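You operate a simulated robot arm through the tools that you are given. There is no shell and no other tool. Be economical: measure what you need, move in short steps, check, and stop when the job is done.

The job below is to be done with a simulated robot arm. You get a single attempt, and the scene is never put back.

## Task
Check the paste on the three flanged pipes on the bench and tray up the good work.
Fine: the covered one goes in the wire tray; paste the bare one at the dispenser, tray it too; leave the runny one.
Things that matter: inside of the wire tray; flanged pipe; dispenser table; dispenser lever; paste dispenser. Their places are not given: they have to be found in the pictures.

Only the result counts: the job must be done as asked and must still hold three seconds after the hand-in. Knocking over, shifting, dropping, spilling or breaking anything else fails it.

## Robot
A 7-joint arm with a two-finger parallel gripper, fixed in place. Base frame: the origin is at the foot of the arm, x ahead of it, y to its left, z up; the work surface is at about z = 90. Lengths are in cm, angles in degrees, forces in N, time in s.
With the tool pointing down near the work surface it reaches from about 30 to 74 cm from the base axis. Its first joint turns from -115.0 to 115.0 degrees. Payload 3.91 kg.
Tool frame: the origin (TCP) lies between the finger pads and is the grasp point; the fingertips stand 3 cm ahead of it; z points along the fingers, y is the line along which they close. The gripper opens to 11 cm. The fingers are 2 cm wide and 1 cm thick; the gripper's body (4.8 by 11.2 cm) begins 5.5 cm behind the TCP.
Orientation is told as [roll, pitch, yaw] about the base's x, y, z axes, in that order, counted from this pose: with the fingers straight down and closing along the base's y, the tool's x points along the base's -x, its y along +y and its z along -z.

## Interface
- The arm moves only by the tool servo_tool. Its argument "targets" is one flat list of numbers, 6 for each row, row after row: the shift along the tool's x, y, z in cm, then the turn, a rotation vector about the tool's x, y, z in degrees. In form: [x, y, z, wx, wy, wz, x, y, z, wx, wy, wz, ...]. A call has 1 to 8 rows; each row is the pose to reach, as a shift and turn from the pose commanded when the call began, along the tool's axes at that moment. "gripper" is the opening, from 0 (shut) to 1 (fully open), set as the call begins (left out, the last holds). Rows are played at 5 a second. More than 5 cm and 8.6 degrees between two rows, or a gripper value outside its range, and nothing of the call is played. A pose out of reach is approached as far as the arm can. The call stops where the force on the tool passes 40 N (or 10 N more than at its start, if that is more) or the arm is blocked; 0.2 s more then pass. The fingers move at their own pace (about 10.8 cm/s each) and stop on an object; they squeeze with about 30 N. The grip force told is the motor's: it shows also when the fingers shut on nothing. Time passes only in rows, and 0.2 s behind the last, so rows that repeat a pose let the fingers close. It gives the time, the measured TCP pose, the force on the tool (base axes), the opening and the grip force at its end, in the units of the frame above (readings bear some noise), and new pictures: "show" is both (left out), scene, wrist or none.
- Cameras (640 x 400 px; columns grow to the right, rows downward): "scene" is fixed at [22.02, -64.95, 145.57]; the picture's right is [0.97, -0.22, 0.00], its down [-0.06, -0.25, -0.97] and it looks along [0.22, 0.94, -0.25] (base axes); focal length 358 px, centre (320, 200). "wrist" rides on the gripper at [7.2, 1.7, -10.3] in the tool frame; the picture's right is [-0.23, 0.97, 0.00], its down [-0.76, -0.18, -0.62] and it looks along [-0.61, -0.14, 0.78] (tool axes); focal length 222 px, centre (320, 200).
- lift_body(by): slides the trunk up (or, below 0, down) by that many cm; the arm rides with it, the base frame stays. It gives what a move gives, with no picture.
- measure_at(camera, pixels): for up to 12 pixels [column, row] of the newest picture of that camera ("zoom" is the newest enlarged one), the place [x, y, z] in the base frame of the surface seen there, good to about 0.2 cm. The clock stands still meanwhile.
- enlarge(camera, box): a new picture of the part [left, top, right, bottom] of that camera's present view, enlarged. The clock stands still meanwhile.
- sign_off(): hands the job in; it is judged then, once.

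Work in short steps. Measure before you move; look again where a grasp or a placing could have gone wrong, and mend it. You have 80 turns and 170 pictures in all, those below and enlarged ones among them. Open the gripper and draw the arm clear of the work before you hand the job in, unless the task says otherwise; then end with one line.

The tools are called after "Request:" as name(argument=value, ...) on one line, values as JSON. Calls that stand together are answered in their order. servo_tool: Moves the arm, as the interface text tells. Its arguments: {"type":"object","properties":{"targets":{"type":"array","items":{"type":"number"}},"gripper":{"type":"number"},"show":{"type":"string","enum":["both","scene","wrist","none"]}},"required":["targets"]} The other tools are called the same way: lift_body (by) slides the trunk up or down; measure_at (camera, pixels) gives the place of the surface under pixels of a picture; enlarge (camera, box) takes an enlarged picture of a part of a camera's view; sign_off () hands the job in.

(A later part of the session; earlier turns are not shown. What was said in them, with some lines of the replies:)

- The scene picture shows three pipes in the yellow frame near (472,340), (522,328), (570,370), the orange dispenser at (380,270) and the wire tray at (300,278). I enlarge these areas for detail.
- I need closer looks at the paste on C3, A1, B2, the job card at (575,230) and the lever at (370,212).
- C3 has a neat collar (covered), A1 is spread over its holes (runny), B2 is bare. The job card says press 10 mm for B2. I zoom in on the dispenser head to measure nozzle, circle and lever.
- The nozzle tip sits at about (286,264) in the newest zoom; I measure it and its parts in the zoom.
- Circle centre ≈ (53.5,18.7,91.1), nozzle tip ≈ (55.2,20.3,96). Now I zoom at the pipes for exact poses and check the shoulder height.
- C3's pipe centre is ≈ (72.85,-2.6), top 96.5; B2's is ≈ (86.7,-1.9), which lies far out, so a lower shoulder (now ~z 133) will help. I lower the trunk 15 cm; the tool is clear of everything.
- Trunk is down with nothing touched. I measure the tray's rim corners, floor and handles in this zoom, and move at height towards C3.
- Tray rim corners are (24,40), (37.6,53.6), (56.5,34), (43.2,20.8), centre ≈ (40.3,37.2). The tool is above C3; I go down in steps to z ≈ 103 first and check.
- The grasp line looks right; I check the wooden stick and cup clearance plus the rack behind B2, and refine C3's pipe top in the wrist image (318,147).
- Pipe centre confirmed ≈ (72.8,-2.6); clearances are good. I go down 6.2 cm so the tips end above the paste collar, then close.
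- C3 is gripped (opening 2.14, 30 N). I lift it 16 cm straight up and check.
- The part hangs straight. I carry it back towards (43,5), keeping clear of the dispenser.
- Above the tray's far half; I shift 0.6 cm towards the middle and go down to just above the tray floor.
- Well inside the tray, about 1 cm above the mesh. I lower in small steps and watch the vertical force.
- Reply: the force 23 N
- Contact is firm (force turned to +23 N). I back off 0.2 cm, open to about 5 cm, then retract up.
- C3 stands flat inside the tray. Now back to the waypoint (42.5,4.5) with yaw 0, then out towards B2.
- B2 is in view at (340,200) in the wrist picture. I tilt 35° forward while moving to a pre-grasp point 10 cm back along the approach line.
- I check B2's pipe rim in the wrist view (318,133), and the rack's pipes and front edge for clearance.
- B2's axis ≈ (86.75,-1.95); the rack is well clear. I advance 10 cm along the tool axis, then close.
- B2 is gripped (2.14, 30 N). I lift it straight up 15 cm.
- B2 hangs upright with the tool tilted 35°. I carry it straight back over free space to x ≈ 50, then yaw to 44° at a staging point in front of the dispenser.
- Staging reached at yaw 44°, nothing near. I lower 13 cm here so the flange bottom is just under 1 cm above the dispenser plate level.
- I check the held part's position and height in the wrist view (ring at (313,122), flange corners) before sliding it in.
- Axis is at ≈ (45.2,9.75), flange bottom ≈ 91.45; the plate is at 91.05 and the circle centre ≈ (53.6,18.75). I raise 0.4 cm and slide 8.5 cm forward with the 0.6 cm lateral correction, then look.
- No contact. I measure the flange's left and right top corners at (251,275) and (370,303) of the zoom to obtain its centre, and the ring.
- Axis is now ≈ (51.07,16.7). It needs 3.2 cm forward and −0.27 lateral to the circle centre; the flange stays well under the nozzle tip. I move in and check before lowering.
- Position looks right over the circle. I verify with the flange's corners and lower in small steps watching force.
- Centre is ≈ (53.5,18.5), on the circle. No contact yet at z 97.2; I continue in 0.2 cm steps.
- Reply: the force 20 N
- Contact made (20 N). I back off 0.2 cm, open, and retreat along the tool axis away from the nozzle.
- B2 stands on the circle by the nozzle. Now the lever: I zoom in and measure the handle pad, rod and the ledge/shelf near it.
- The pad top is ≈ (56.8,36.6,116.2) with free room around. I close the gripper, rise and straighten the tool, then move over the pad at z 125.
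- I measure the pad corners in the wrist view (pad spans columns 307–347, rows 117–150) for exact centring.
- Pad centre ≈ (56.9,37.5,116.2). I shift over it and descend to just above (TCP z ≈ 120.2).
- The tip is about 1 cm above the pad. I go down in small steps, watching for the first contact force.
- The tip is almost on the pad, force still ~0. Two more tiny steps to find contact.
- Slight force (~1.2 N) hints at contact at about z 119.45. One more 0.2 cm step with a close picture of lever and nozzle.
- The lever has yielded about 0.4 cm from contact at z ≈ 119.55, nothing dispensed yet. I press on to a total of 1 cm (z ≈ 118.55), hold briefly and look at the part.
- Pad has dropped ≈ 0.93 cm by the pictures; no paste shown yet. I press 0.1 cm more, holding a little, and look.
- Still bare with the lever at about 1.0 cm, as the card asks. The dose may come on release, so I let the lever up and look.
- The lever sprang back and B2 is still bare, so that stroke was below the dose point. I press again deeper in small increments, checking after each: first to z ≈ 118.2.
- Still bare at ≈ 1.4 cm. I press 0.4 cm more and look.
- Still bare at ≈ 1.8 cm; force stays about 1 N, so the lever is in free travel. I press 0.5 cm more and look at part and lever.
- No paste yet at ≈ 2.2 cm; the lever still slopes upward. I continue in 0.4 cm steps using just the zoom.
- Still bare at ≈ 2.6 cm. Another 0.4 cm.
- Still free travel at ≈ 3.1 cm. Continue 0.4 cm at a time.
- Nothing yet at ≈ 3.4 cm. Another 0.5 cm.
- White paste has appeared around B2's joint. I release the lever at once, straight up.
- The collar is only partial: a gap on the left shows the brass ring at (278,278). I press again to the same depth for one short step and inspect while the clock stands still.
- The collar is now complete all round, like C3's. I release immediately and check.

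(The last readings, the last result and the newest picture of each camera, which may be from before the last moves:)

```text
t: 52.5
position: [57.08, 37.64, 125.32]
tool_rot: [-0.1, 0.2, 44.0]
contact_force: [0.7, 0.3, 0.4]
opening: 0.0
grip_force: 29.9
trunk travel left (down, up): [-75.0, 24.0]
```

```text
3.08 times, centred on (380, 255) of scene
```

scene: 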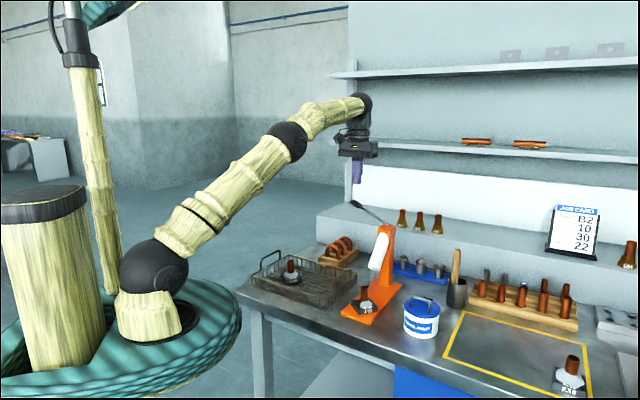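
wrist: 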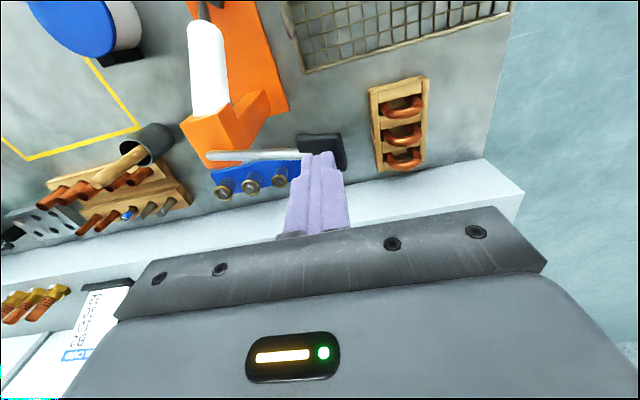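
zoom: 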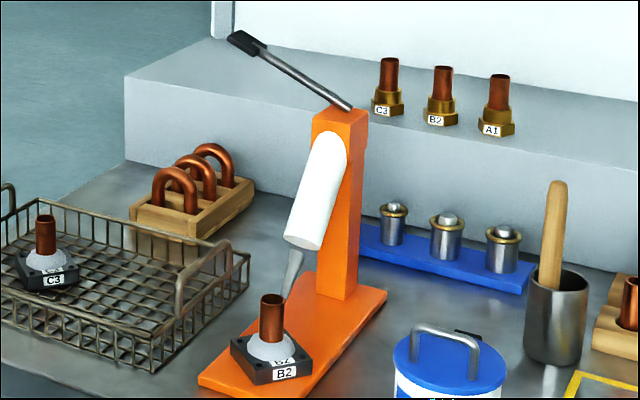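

B2 now has a full collar with all holes free, matching C3, and the lever is back up. I reverse to the staging pose in front of the dispenser, opening the gripper and tilting 35° again.

Request:
servo_tool(targets=[4, -1.9, 0, 0, 0, 0, 8, -3.8, 0, 0, 0, 0, 12, -5.7, 0, 0, 0, 0, 16, -7.5, 0, 0, 0, 0, 20, -9.4, 0, 0, 0, 0, 23.9, -11.2, 0, 0, 0, 0], gripper=0.45, show="none")

Request:
servo_tool(targets=[0, 0, 3.3, 0, -7, 0, 0, 0, 6.7, 0, -14, 0, 0, 0, 10, 0, -21, 0, 0, 0, 13.4, 0, -28, 0, 0, 0, 16.6, 0, -35, 0], show="wrist")

Request:
enlarge(camera="wrist", box=[270, 20, 370, 160])

```text
t: 54.0
position: [47.42, 12.68, 125.28]
tool_rot: [0.0, 0.0, 44.0]
contact_force: [-0.1, -1.2, 0.7]
opening: 4.92
grip_force: 0.1
trunk travel left (down, up): [-75.0, 24.0]
```

```text
t: 55.1
position: [47.38, 12.62, 108.57]
tool_rot: [0.1, -35.1, 43.7]
contact_force: [0.0, -1.0, -0.1]
opening: 4.96
grip_force: 0.1
trunk travel left (down, up): [-75.0, 24.0]
```

wrist: 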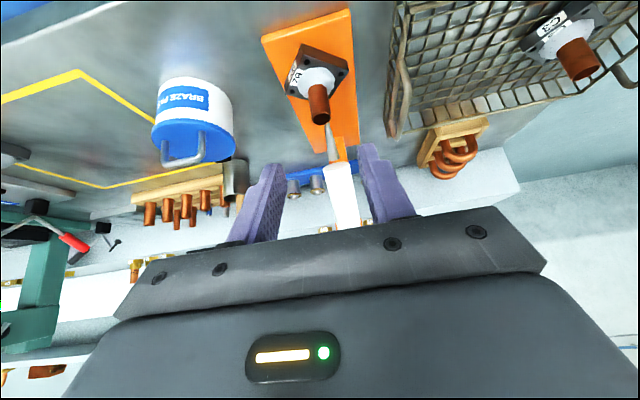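

```text
2.86 times, centred on (320, 90) of wrist
```

zoom: 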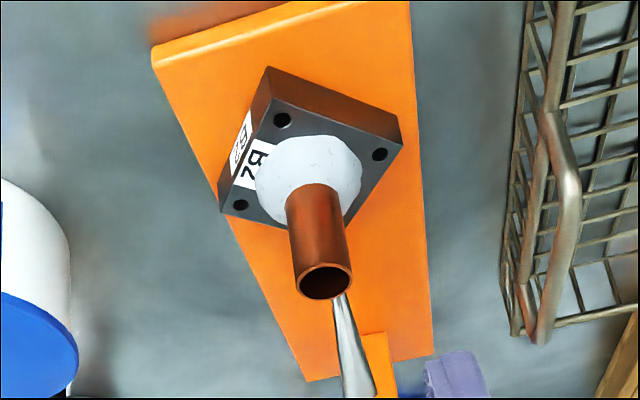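

The collar is complete from this side too. I measure the pipe rim to confirm alignment before advancing.

Request:
measure_at(camera="zoom", pixels=[[298, 283], [351, 277], [325, 297], [321, 266], [318, 230], [321, 182], [271, 180], [350, 160], [310, 140]])

```text
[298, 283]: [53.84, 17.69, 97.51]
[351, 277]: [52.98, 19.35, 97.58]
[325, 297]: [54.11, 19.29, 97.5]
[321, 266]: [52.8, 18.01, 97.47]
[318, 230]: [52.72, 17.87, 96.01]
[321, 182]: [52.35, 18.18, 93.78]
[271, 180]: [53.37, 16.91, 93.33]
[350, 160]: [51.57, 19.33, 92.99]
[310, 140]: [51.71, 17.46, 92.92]
```

Axis ≈ (53.45,18.6), paste top ≈ 93.8, rim 97.5. I advance 13.4 cm along the tool axis (TCP z ≈ 97.5, fingertips staying above the paste) and check.

Request:
servo_tool(targets=[0, 0.08, 4, 0, 0, 0, 0, 0.08, 8, 0, 0, 0, 0, 0.08, 11.5, 0, 0, 0, 0, 0.08, 13.4, 0, 0, 0], show="wrist")

Request:
enlarge(camera="scene", box=[330, 245, 400, 320])

```text
t: 56.1
position: [53.01, 18.32, 97.52]
tool_rot: [0.0, -35.0, 43.9]
contact_force: [0.5, -0.1, 0.7]
opening: 4.96
grip_force: 0.1
trunk travel left (down, up): [-75.0, 24.0]
```

wrist: 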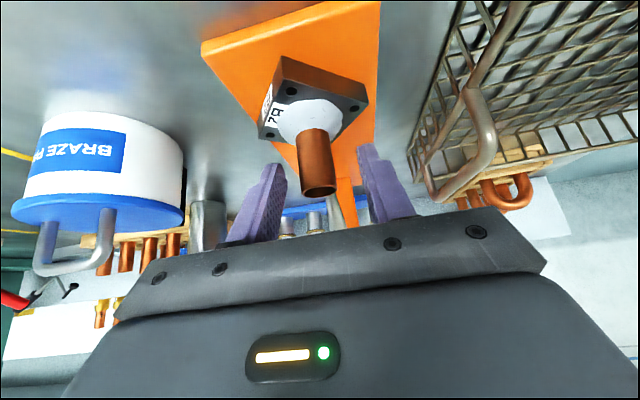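

```text
5.33 times, centred on (365, 282) of scene
```

zoom: 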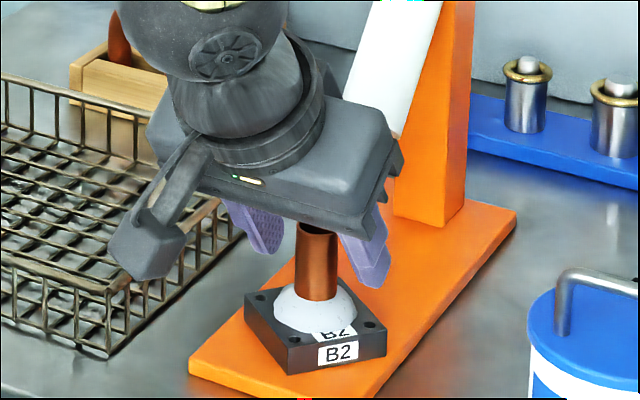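

The fingers straddle the pipe above the paste. I close, raise 0.8 cm straight up, and slide back 10 cm away from the nozzle.

Request:
servo_tool(targets=[0, 0, 0, 0, 0, 0, 0, 0, 0, 0, 0, 0, 0, 0, 0, 0, 0, 0, 0, 0, 0, 0, 0, 0], gripper=0, show="wrist")

Request:
servo_tool(targets=[-0.2, 0, -0.3, 0, 0, 0, -0.46, 0, -0.66, 0, 0, 0, 1.5, 0, -2.03, 0, 0, 0, 4.5, 0, -4.1, 0, 0, 0, 7.73, 0, -6.4, 0, 0, 0], show="wrist")

Request:
enlarge(camera="scene", box=[300, 240, 400, 330])

```text
t: 57.1
position: [53.07, 18.29, 97.51]
tool_rot: [0.1, -35.0, 44.0]
contact_force: [1.1, -0.5, 0.4]
opening: 2.15
grip_force: 30.5
trunk travel left (down, up): [-75.0, 24.0]
```

wrist: 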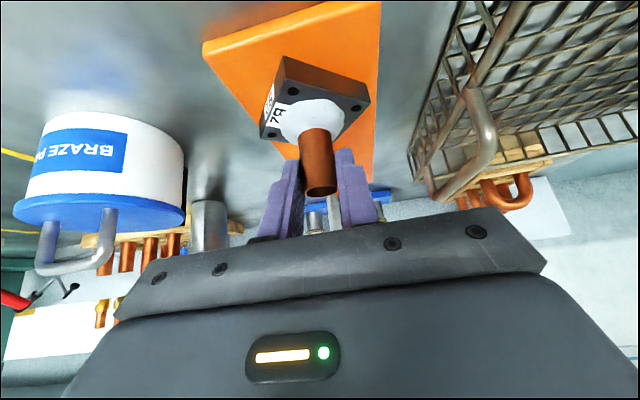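

```text
t: 58.4
position: [45.77, 11.57, 98.31]
tool_rot: [0.0, -34.9, 43.9]
contact_force: [-0.3, -0.4, -4.0]
opening: 2.12
grip_force: 30.4
trunk travel left (down, up): [-75.0, 24.0]
```

wrist: 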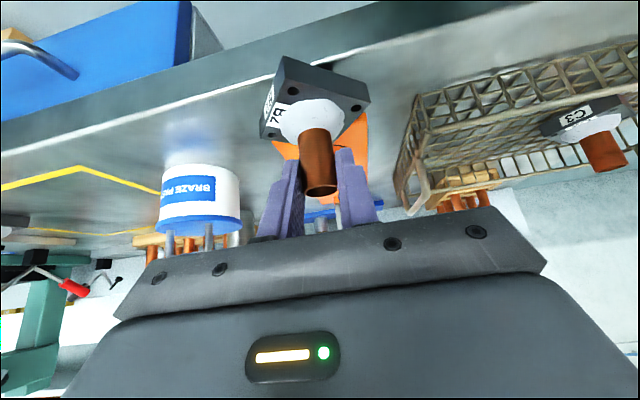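

```text
4.44 times, centred on (350, 285) of scene
```

zoom: 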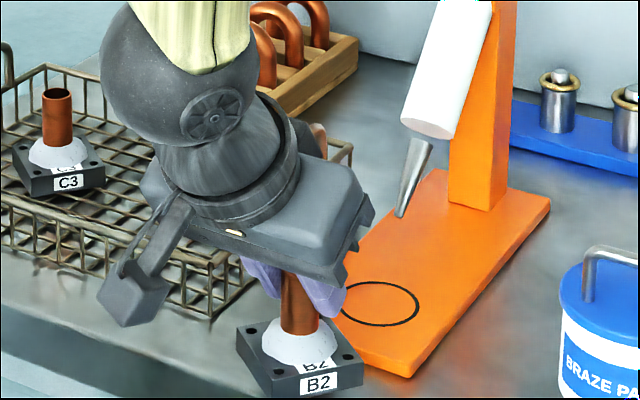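

B2 is safely out, collar intact. I lift 15 cm straight up, then carry it over the tray's free half so the pipe comes to ≈ (44.5,33).

Request:
servo_tool(targets=[-2.3, 0, -3.28, 0, 0, 0, -4.6, 0, -6.55, 0, 0, 0, -6.9, 0, -9.8, 0, 0, 0, -8.61, 0, -12.29, 0, 0, 0], show="none")

Request:
servo_tool(targets=[-1.83, 2.7, 1.28, 0, 0, 0, -3.66, 5.4, 2.56, 0, 0, 0, -5.5, 8.15, 3.84, 0, 0, 0, -7.3, 10.9, 5.1, 0, 0, 0, -9.15, 13.6, 6.4, 0, 0, 0, -10.98, 16.3, 7.69, 0, 0, 0])

```text
t: 59.4
position: [45.86, 11.5, 113.38]
tool_rot: [-0.2, -34.8, 44.1]
contact_force: [-0.5, 0.2, -5.0]
opening: 2.16
grip_force: 30.2
trunk travel left (down, up): [-75.0, 24.0]
```

```text
t: 60.8
position: [43.95, 32.73, 113.5]
tool_rot: [-0.1, -34.9, 44.0]
contact_force: [0.1, 0.2, -3.3]
opening: 2.15
grip_force: 30.1
trunk travel left (down, up): [-75.0, 24.0]
```

scene: 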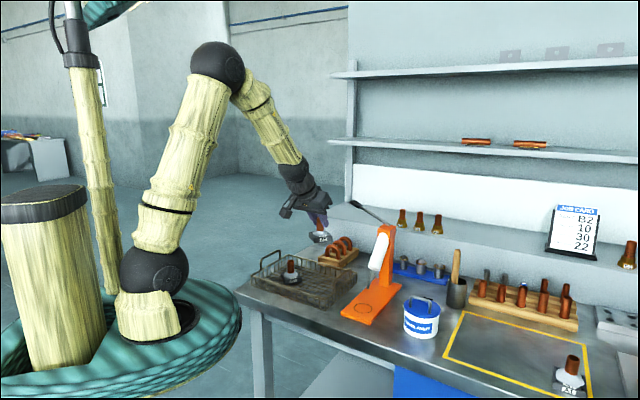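
wrist: 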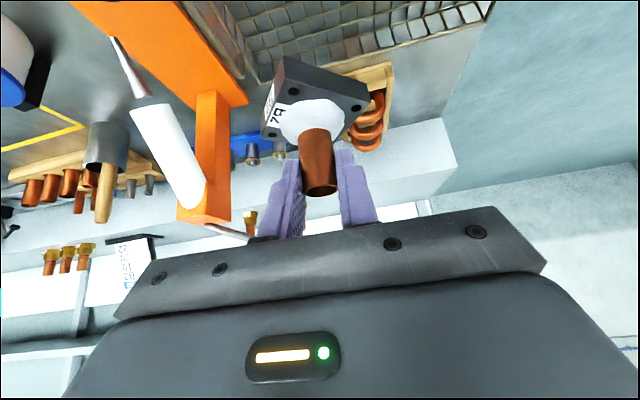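

Above the tray's free half. I lower 14 cm to about 2 cm over the mesh and check.

Request:
servo_tool(targets=[2.0, 0, 2.87, 0, 0, 0, 4.0, 0, 5.73, 0, 0, 0, 6.0, 0, 8.6, 0, 0, 0, 8.03, 0, 11.47, 0, 0, 0])

Request:
enlarge(camera="scene", box=[250, 220, 370, 310])

```text
t: 61.8
position: [44.18, 32.31, 99.32]
tool_rot: [-0.1, -34.9, 44.0]
contact_force: [0.1, -0.2, -5.5]
opening: 2.12
grip_force: 30.0
trunk travel left (down, up): [-75.0, 24.0]
```

scene: 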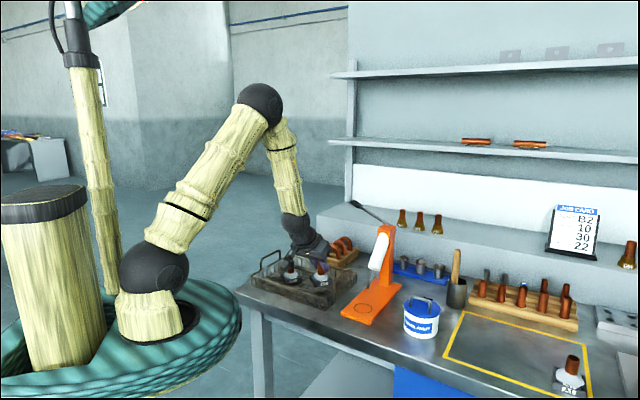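
wrist: 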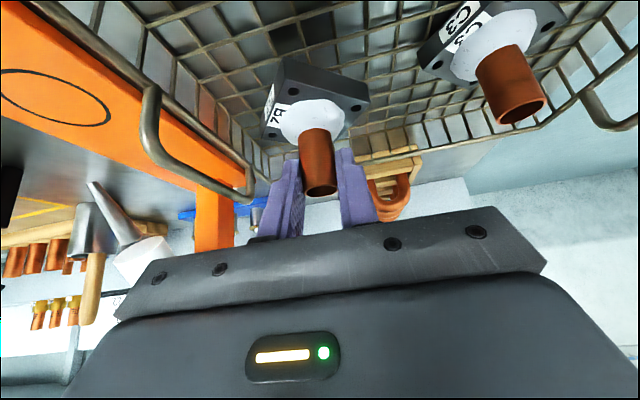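

```text
4.44 times, centred on (310, 265) of scene
```

zoom: 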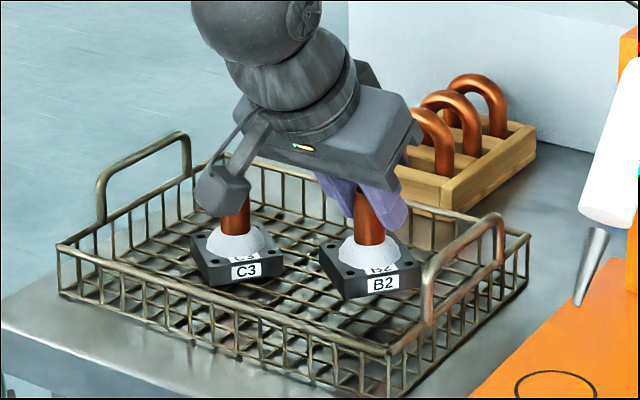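

Clear of C3 and the walls. I lower 1.8 cm, then in small steps till contact.

Request:
servo_tool(targets=[0.5, 0, 0.7, 0, 0, 0, 0.95, 0, 1.35, 0, 0, 0, 1.06, 0, 1.52, 0, 0, 0], show="none")

Request:
servo_tool(targets=[0.06, 0, 0.08, 0, 0, 0, 0.11, 0, 0.16, 0, 0, 0], show="none")

Request:
servo_tool(targets=[0.06, 0, 0.08, 0, 0, 0, 0.11, 0, 0.16, 0, 0, 0], show="none")

```text
t: 62.5
position: [44.22, 32.39, 97.54]
tool_rot: [0.0, -35.0, 43.8]
contact_force: [0.7, 0.2, -4.6]
opening: 2.12
grip_force: 29.9
trunk travel left (down, up): [-75.0, 24.0]
```

```text
t: 63.1
position: [44.3, 32.45, 97.32]
tool_rot: [0.0, -35.0, 44.0]
contact_force: [-0.9, 0.0, -3.5]
opening: 2.17
grip_force: 30.2
trunk travel left (down, up): [-75.0, 24.0]
```

```text
t: 63.8
position: [44.28, 32.26, 97.09]
tool_rot: [-0.1, -34.9, 44.0]
contact_force: [-0.2, 0.1, -4.1]
opening: 2.14
grip_force: 29.9
trunk travel left (down, up): [-75.0, 24.0]
```

No contact yet at z 97.1; two more 0.15–0.2 cm steps.

Request:
servo_tool(targets=[0.06, 0, 0.08, 0, 0, 0, 0.09, 0, 0.12, 0, 0, 0], show="none")

Request:
servo_tool(targets=[0.06, 0, 0.08, 0, 0, 0, 0.09, 0, 0.12, 0, 0, 0], show="none")

```text
t: 64.3
position: [44.29, 32.41, 97.0]
tool_rot: [0.0, -35.1, 43.9]
contact_force: [0.9, -2.5, 1.6]
opening: 2.16
grip_force: 29.8
trunk travel left (down, up): [-75.0, 24.0]
```

```text
t: 65.0
position: [44.27, 32.33, 97.09]
tool_rot: [0.0, -35.4, 43.9]
contact_force: [-0.2, -2.5, 17.5]
opening: 2.15
grip_force: 29.9
trunk travel left (down, up): [-75.0, 24.0]
```

Contact (17 N). I back off slightly, open, and retreat along the tool axis.

Request:
servo_tool(targets=[-0.09, 0, -0.12, 0, 0, 0, -0.09, 0, -0.12, 0, 0, 0], show="none")

Request:
servo_tool(targets=[0, 0, 0, 0, 0, 0, 0, 0, 0, 0, 0, 0, 0, 0, -2.5, 0, 0, 0, 0, 0, -6, 0, 0, 0, 0, 0, -10, 0, 0, 0, 0, 0, -14, 0, 0, 0], gripper=0.45)

Request:
enlarge(camera="scene", box=[250, 220, 370, 310])

```text
t: 65.5
position: [44.36, 32.48, 96.97]
tool_rot: [-0.1, -35.0, 43.9]
contact_force: [3.2, -0.5, 14.3]
opening: 2.11
grip_force: 29.9
trunk travel left (down, up): [-75.0, 24.0]
```

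```text
t: 67.0
position: [38.1, 26.74, 108.89]
tool_rot: [0.0, -35.0, 44.0]
contact_force: [-0.1, -0.1, 0.9]
opening: 4.94
grip_force: 0.1
trunk travel left (down, up): [-75.0, 24.0]
```

scene: 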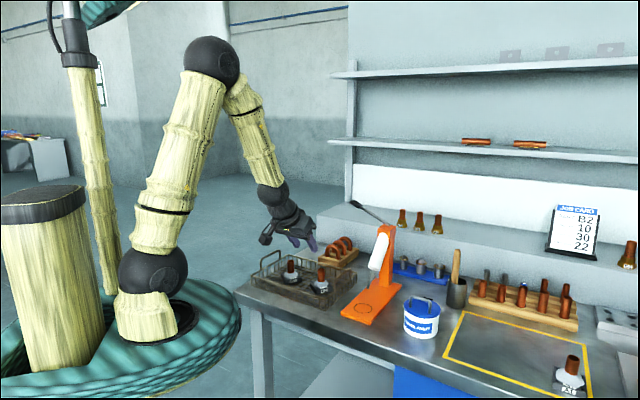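
wrist: 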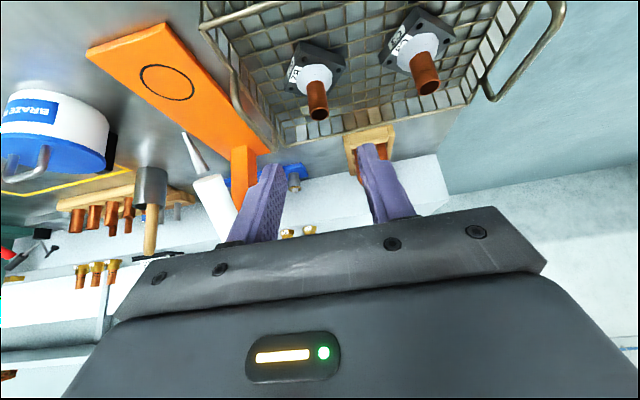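

```text
4.44 times, centred on (310, 265) of scene
```

zoom: 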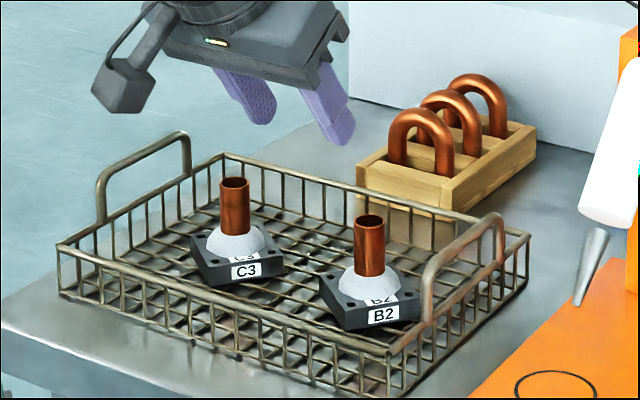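

Both pipes stand in the tray. I check B2's levelness and wall distance by measuring its flange corners, and draw the arm up clear.

Request:
measure_at(camera="zoom", pixels=[[322, 278], [345, 310], [418, 296], [370, 222], [233, 185], [195, 238], [283, 258], [368, 250], [420, 315]])

Request:
servo_tool(targets=[0, 0, -4, 0, 0, 0, 0, 0, -8, 0, 0, 0, 0, 0, -12, 0, 0, 0], show="scene")

Request:
enlarge(camera="scene", box=[260, 235, 350, 310])

```text
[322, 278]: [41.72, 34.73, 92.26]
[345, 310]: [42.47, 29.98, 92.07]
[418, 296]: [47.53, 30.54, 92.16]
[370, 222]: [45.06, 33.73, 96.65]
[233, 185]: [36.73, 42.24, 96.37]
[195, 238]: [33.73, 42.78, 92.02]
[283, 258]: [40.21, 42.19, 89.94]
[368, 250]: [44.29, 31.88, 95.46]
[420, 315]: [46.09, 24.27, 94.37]
```

```text
t: 67.8
position: [30.06, 26.32, 113.62]
tool_rot: [2.4, -28.8, 52.6]
contact_force: [-1.6, 0.1, 2.2]
opening: 4.95
grip_force: 0.1
out of reach, approached as far as the arm can: row 2, 3
trunk travel left (down, up): [-75.0, 24.0]
```

scene: 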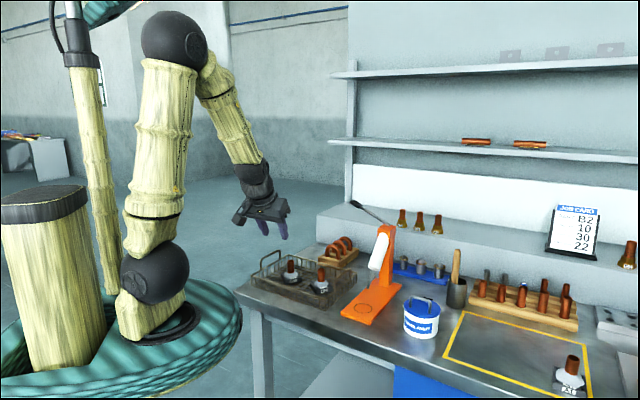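

```text
5.33 times, centred on (305, 272) of scene
```

zoom: 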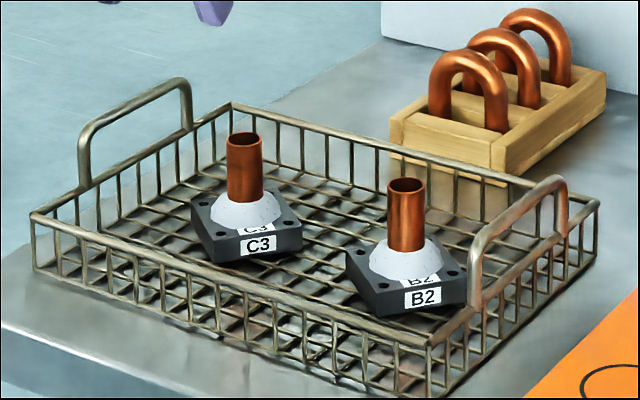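

Both parts stand level inside the tray (B2's corners all at z ≈ 92.1–92.3), A1 is untouched, the lever is up, and the arm is clear with the gripper open. I hand in.

Request:
sign_off()

```text
The job is handed in.
```

C3 (covered) and B2 (pasted at the dispenser) both stand in the wire tray, and A1 (runny) was left where it was. B2's collar took two deep lever presses, each about 4 cm: 1 cm, the job card's press figure, gave no paste, and the first deep press left a gap.
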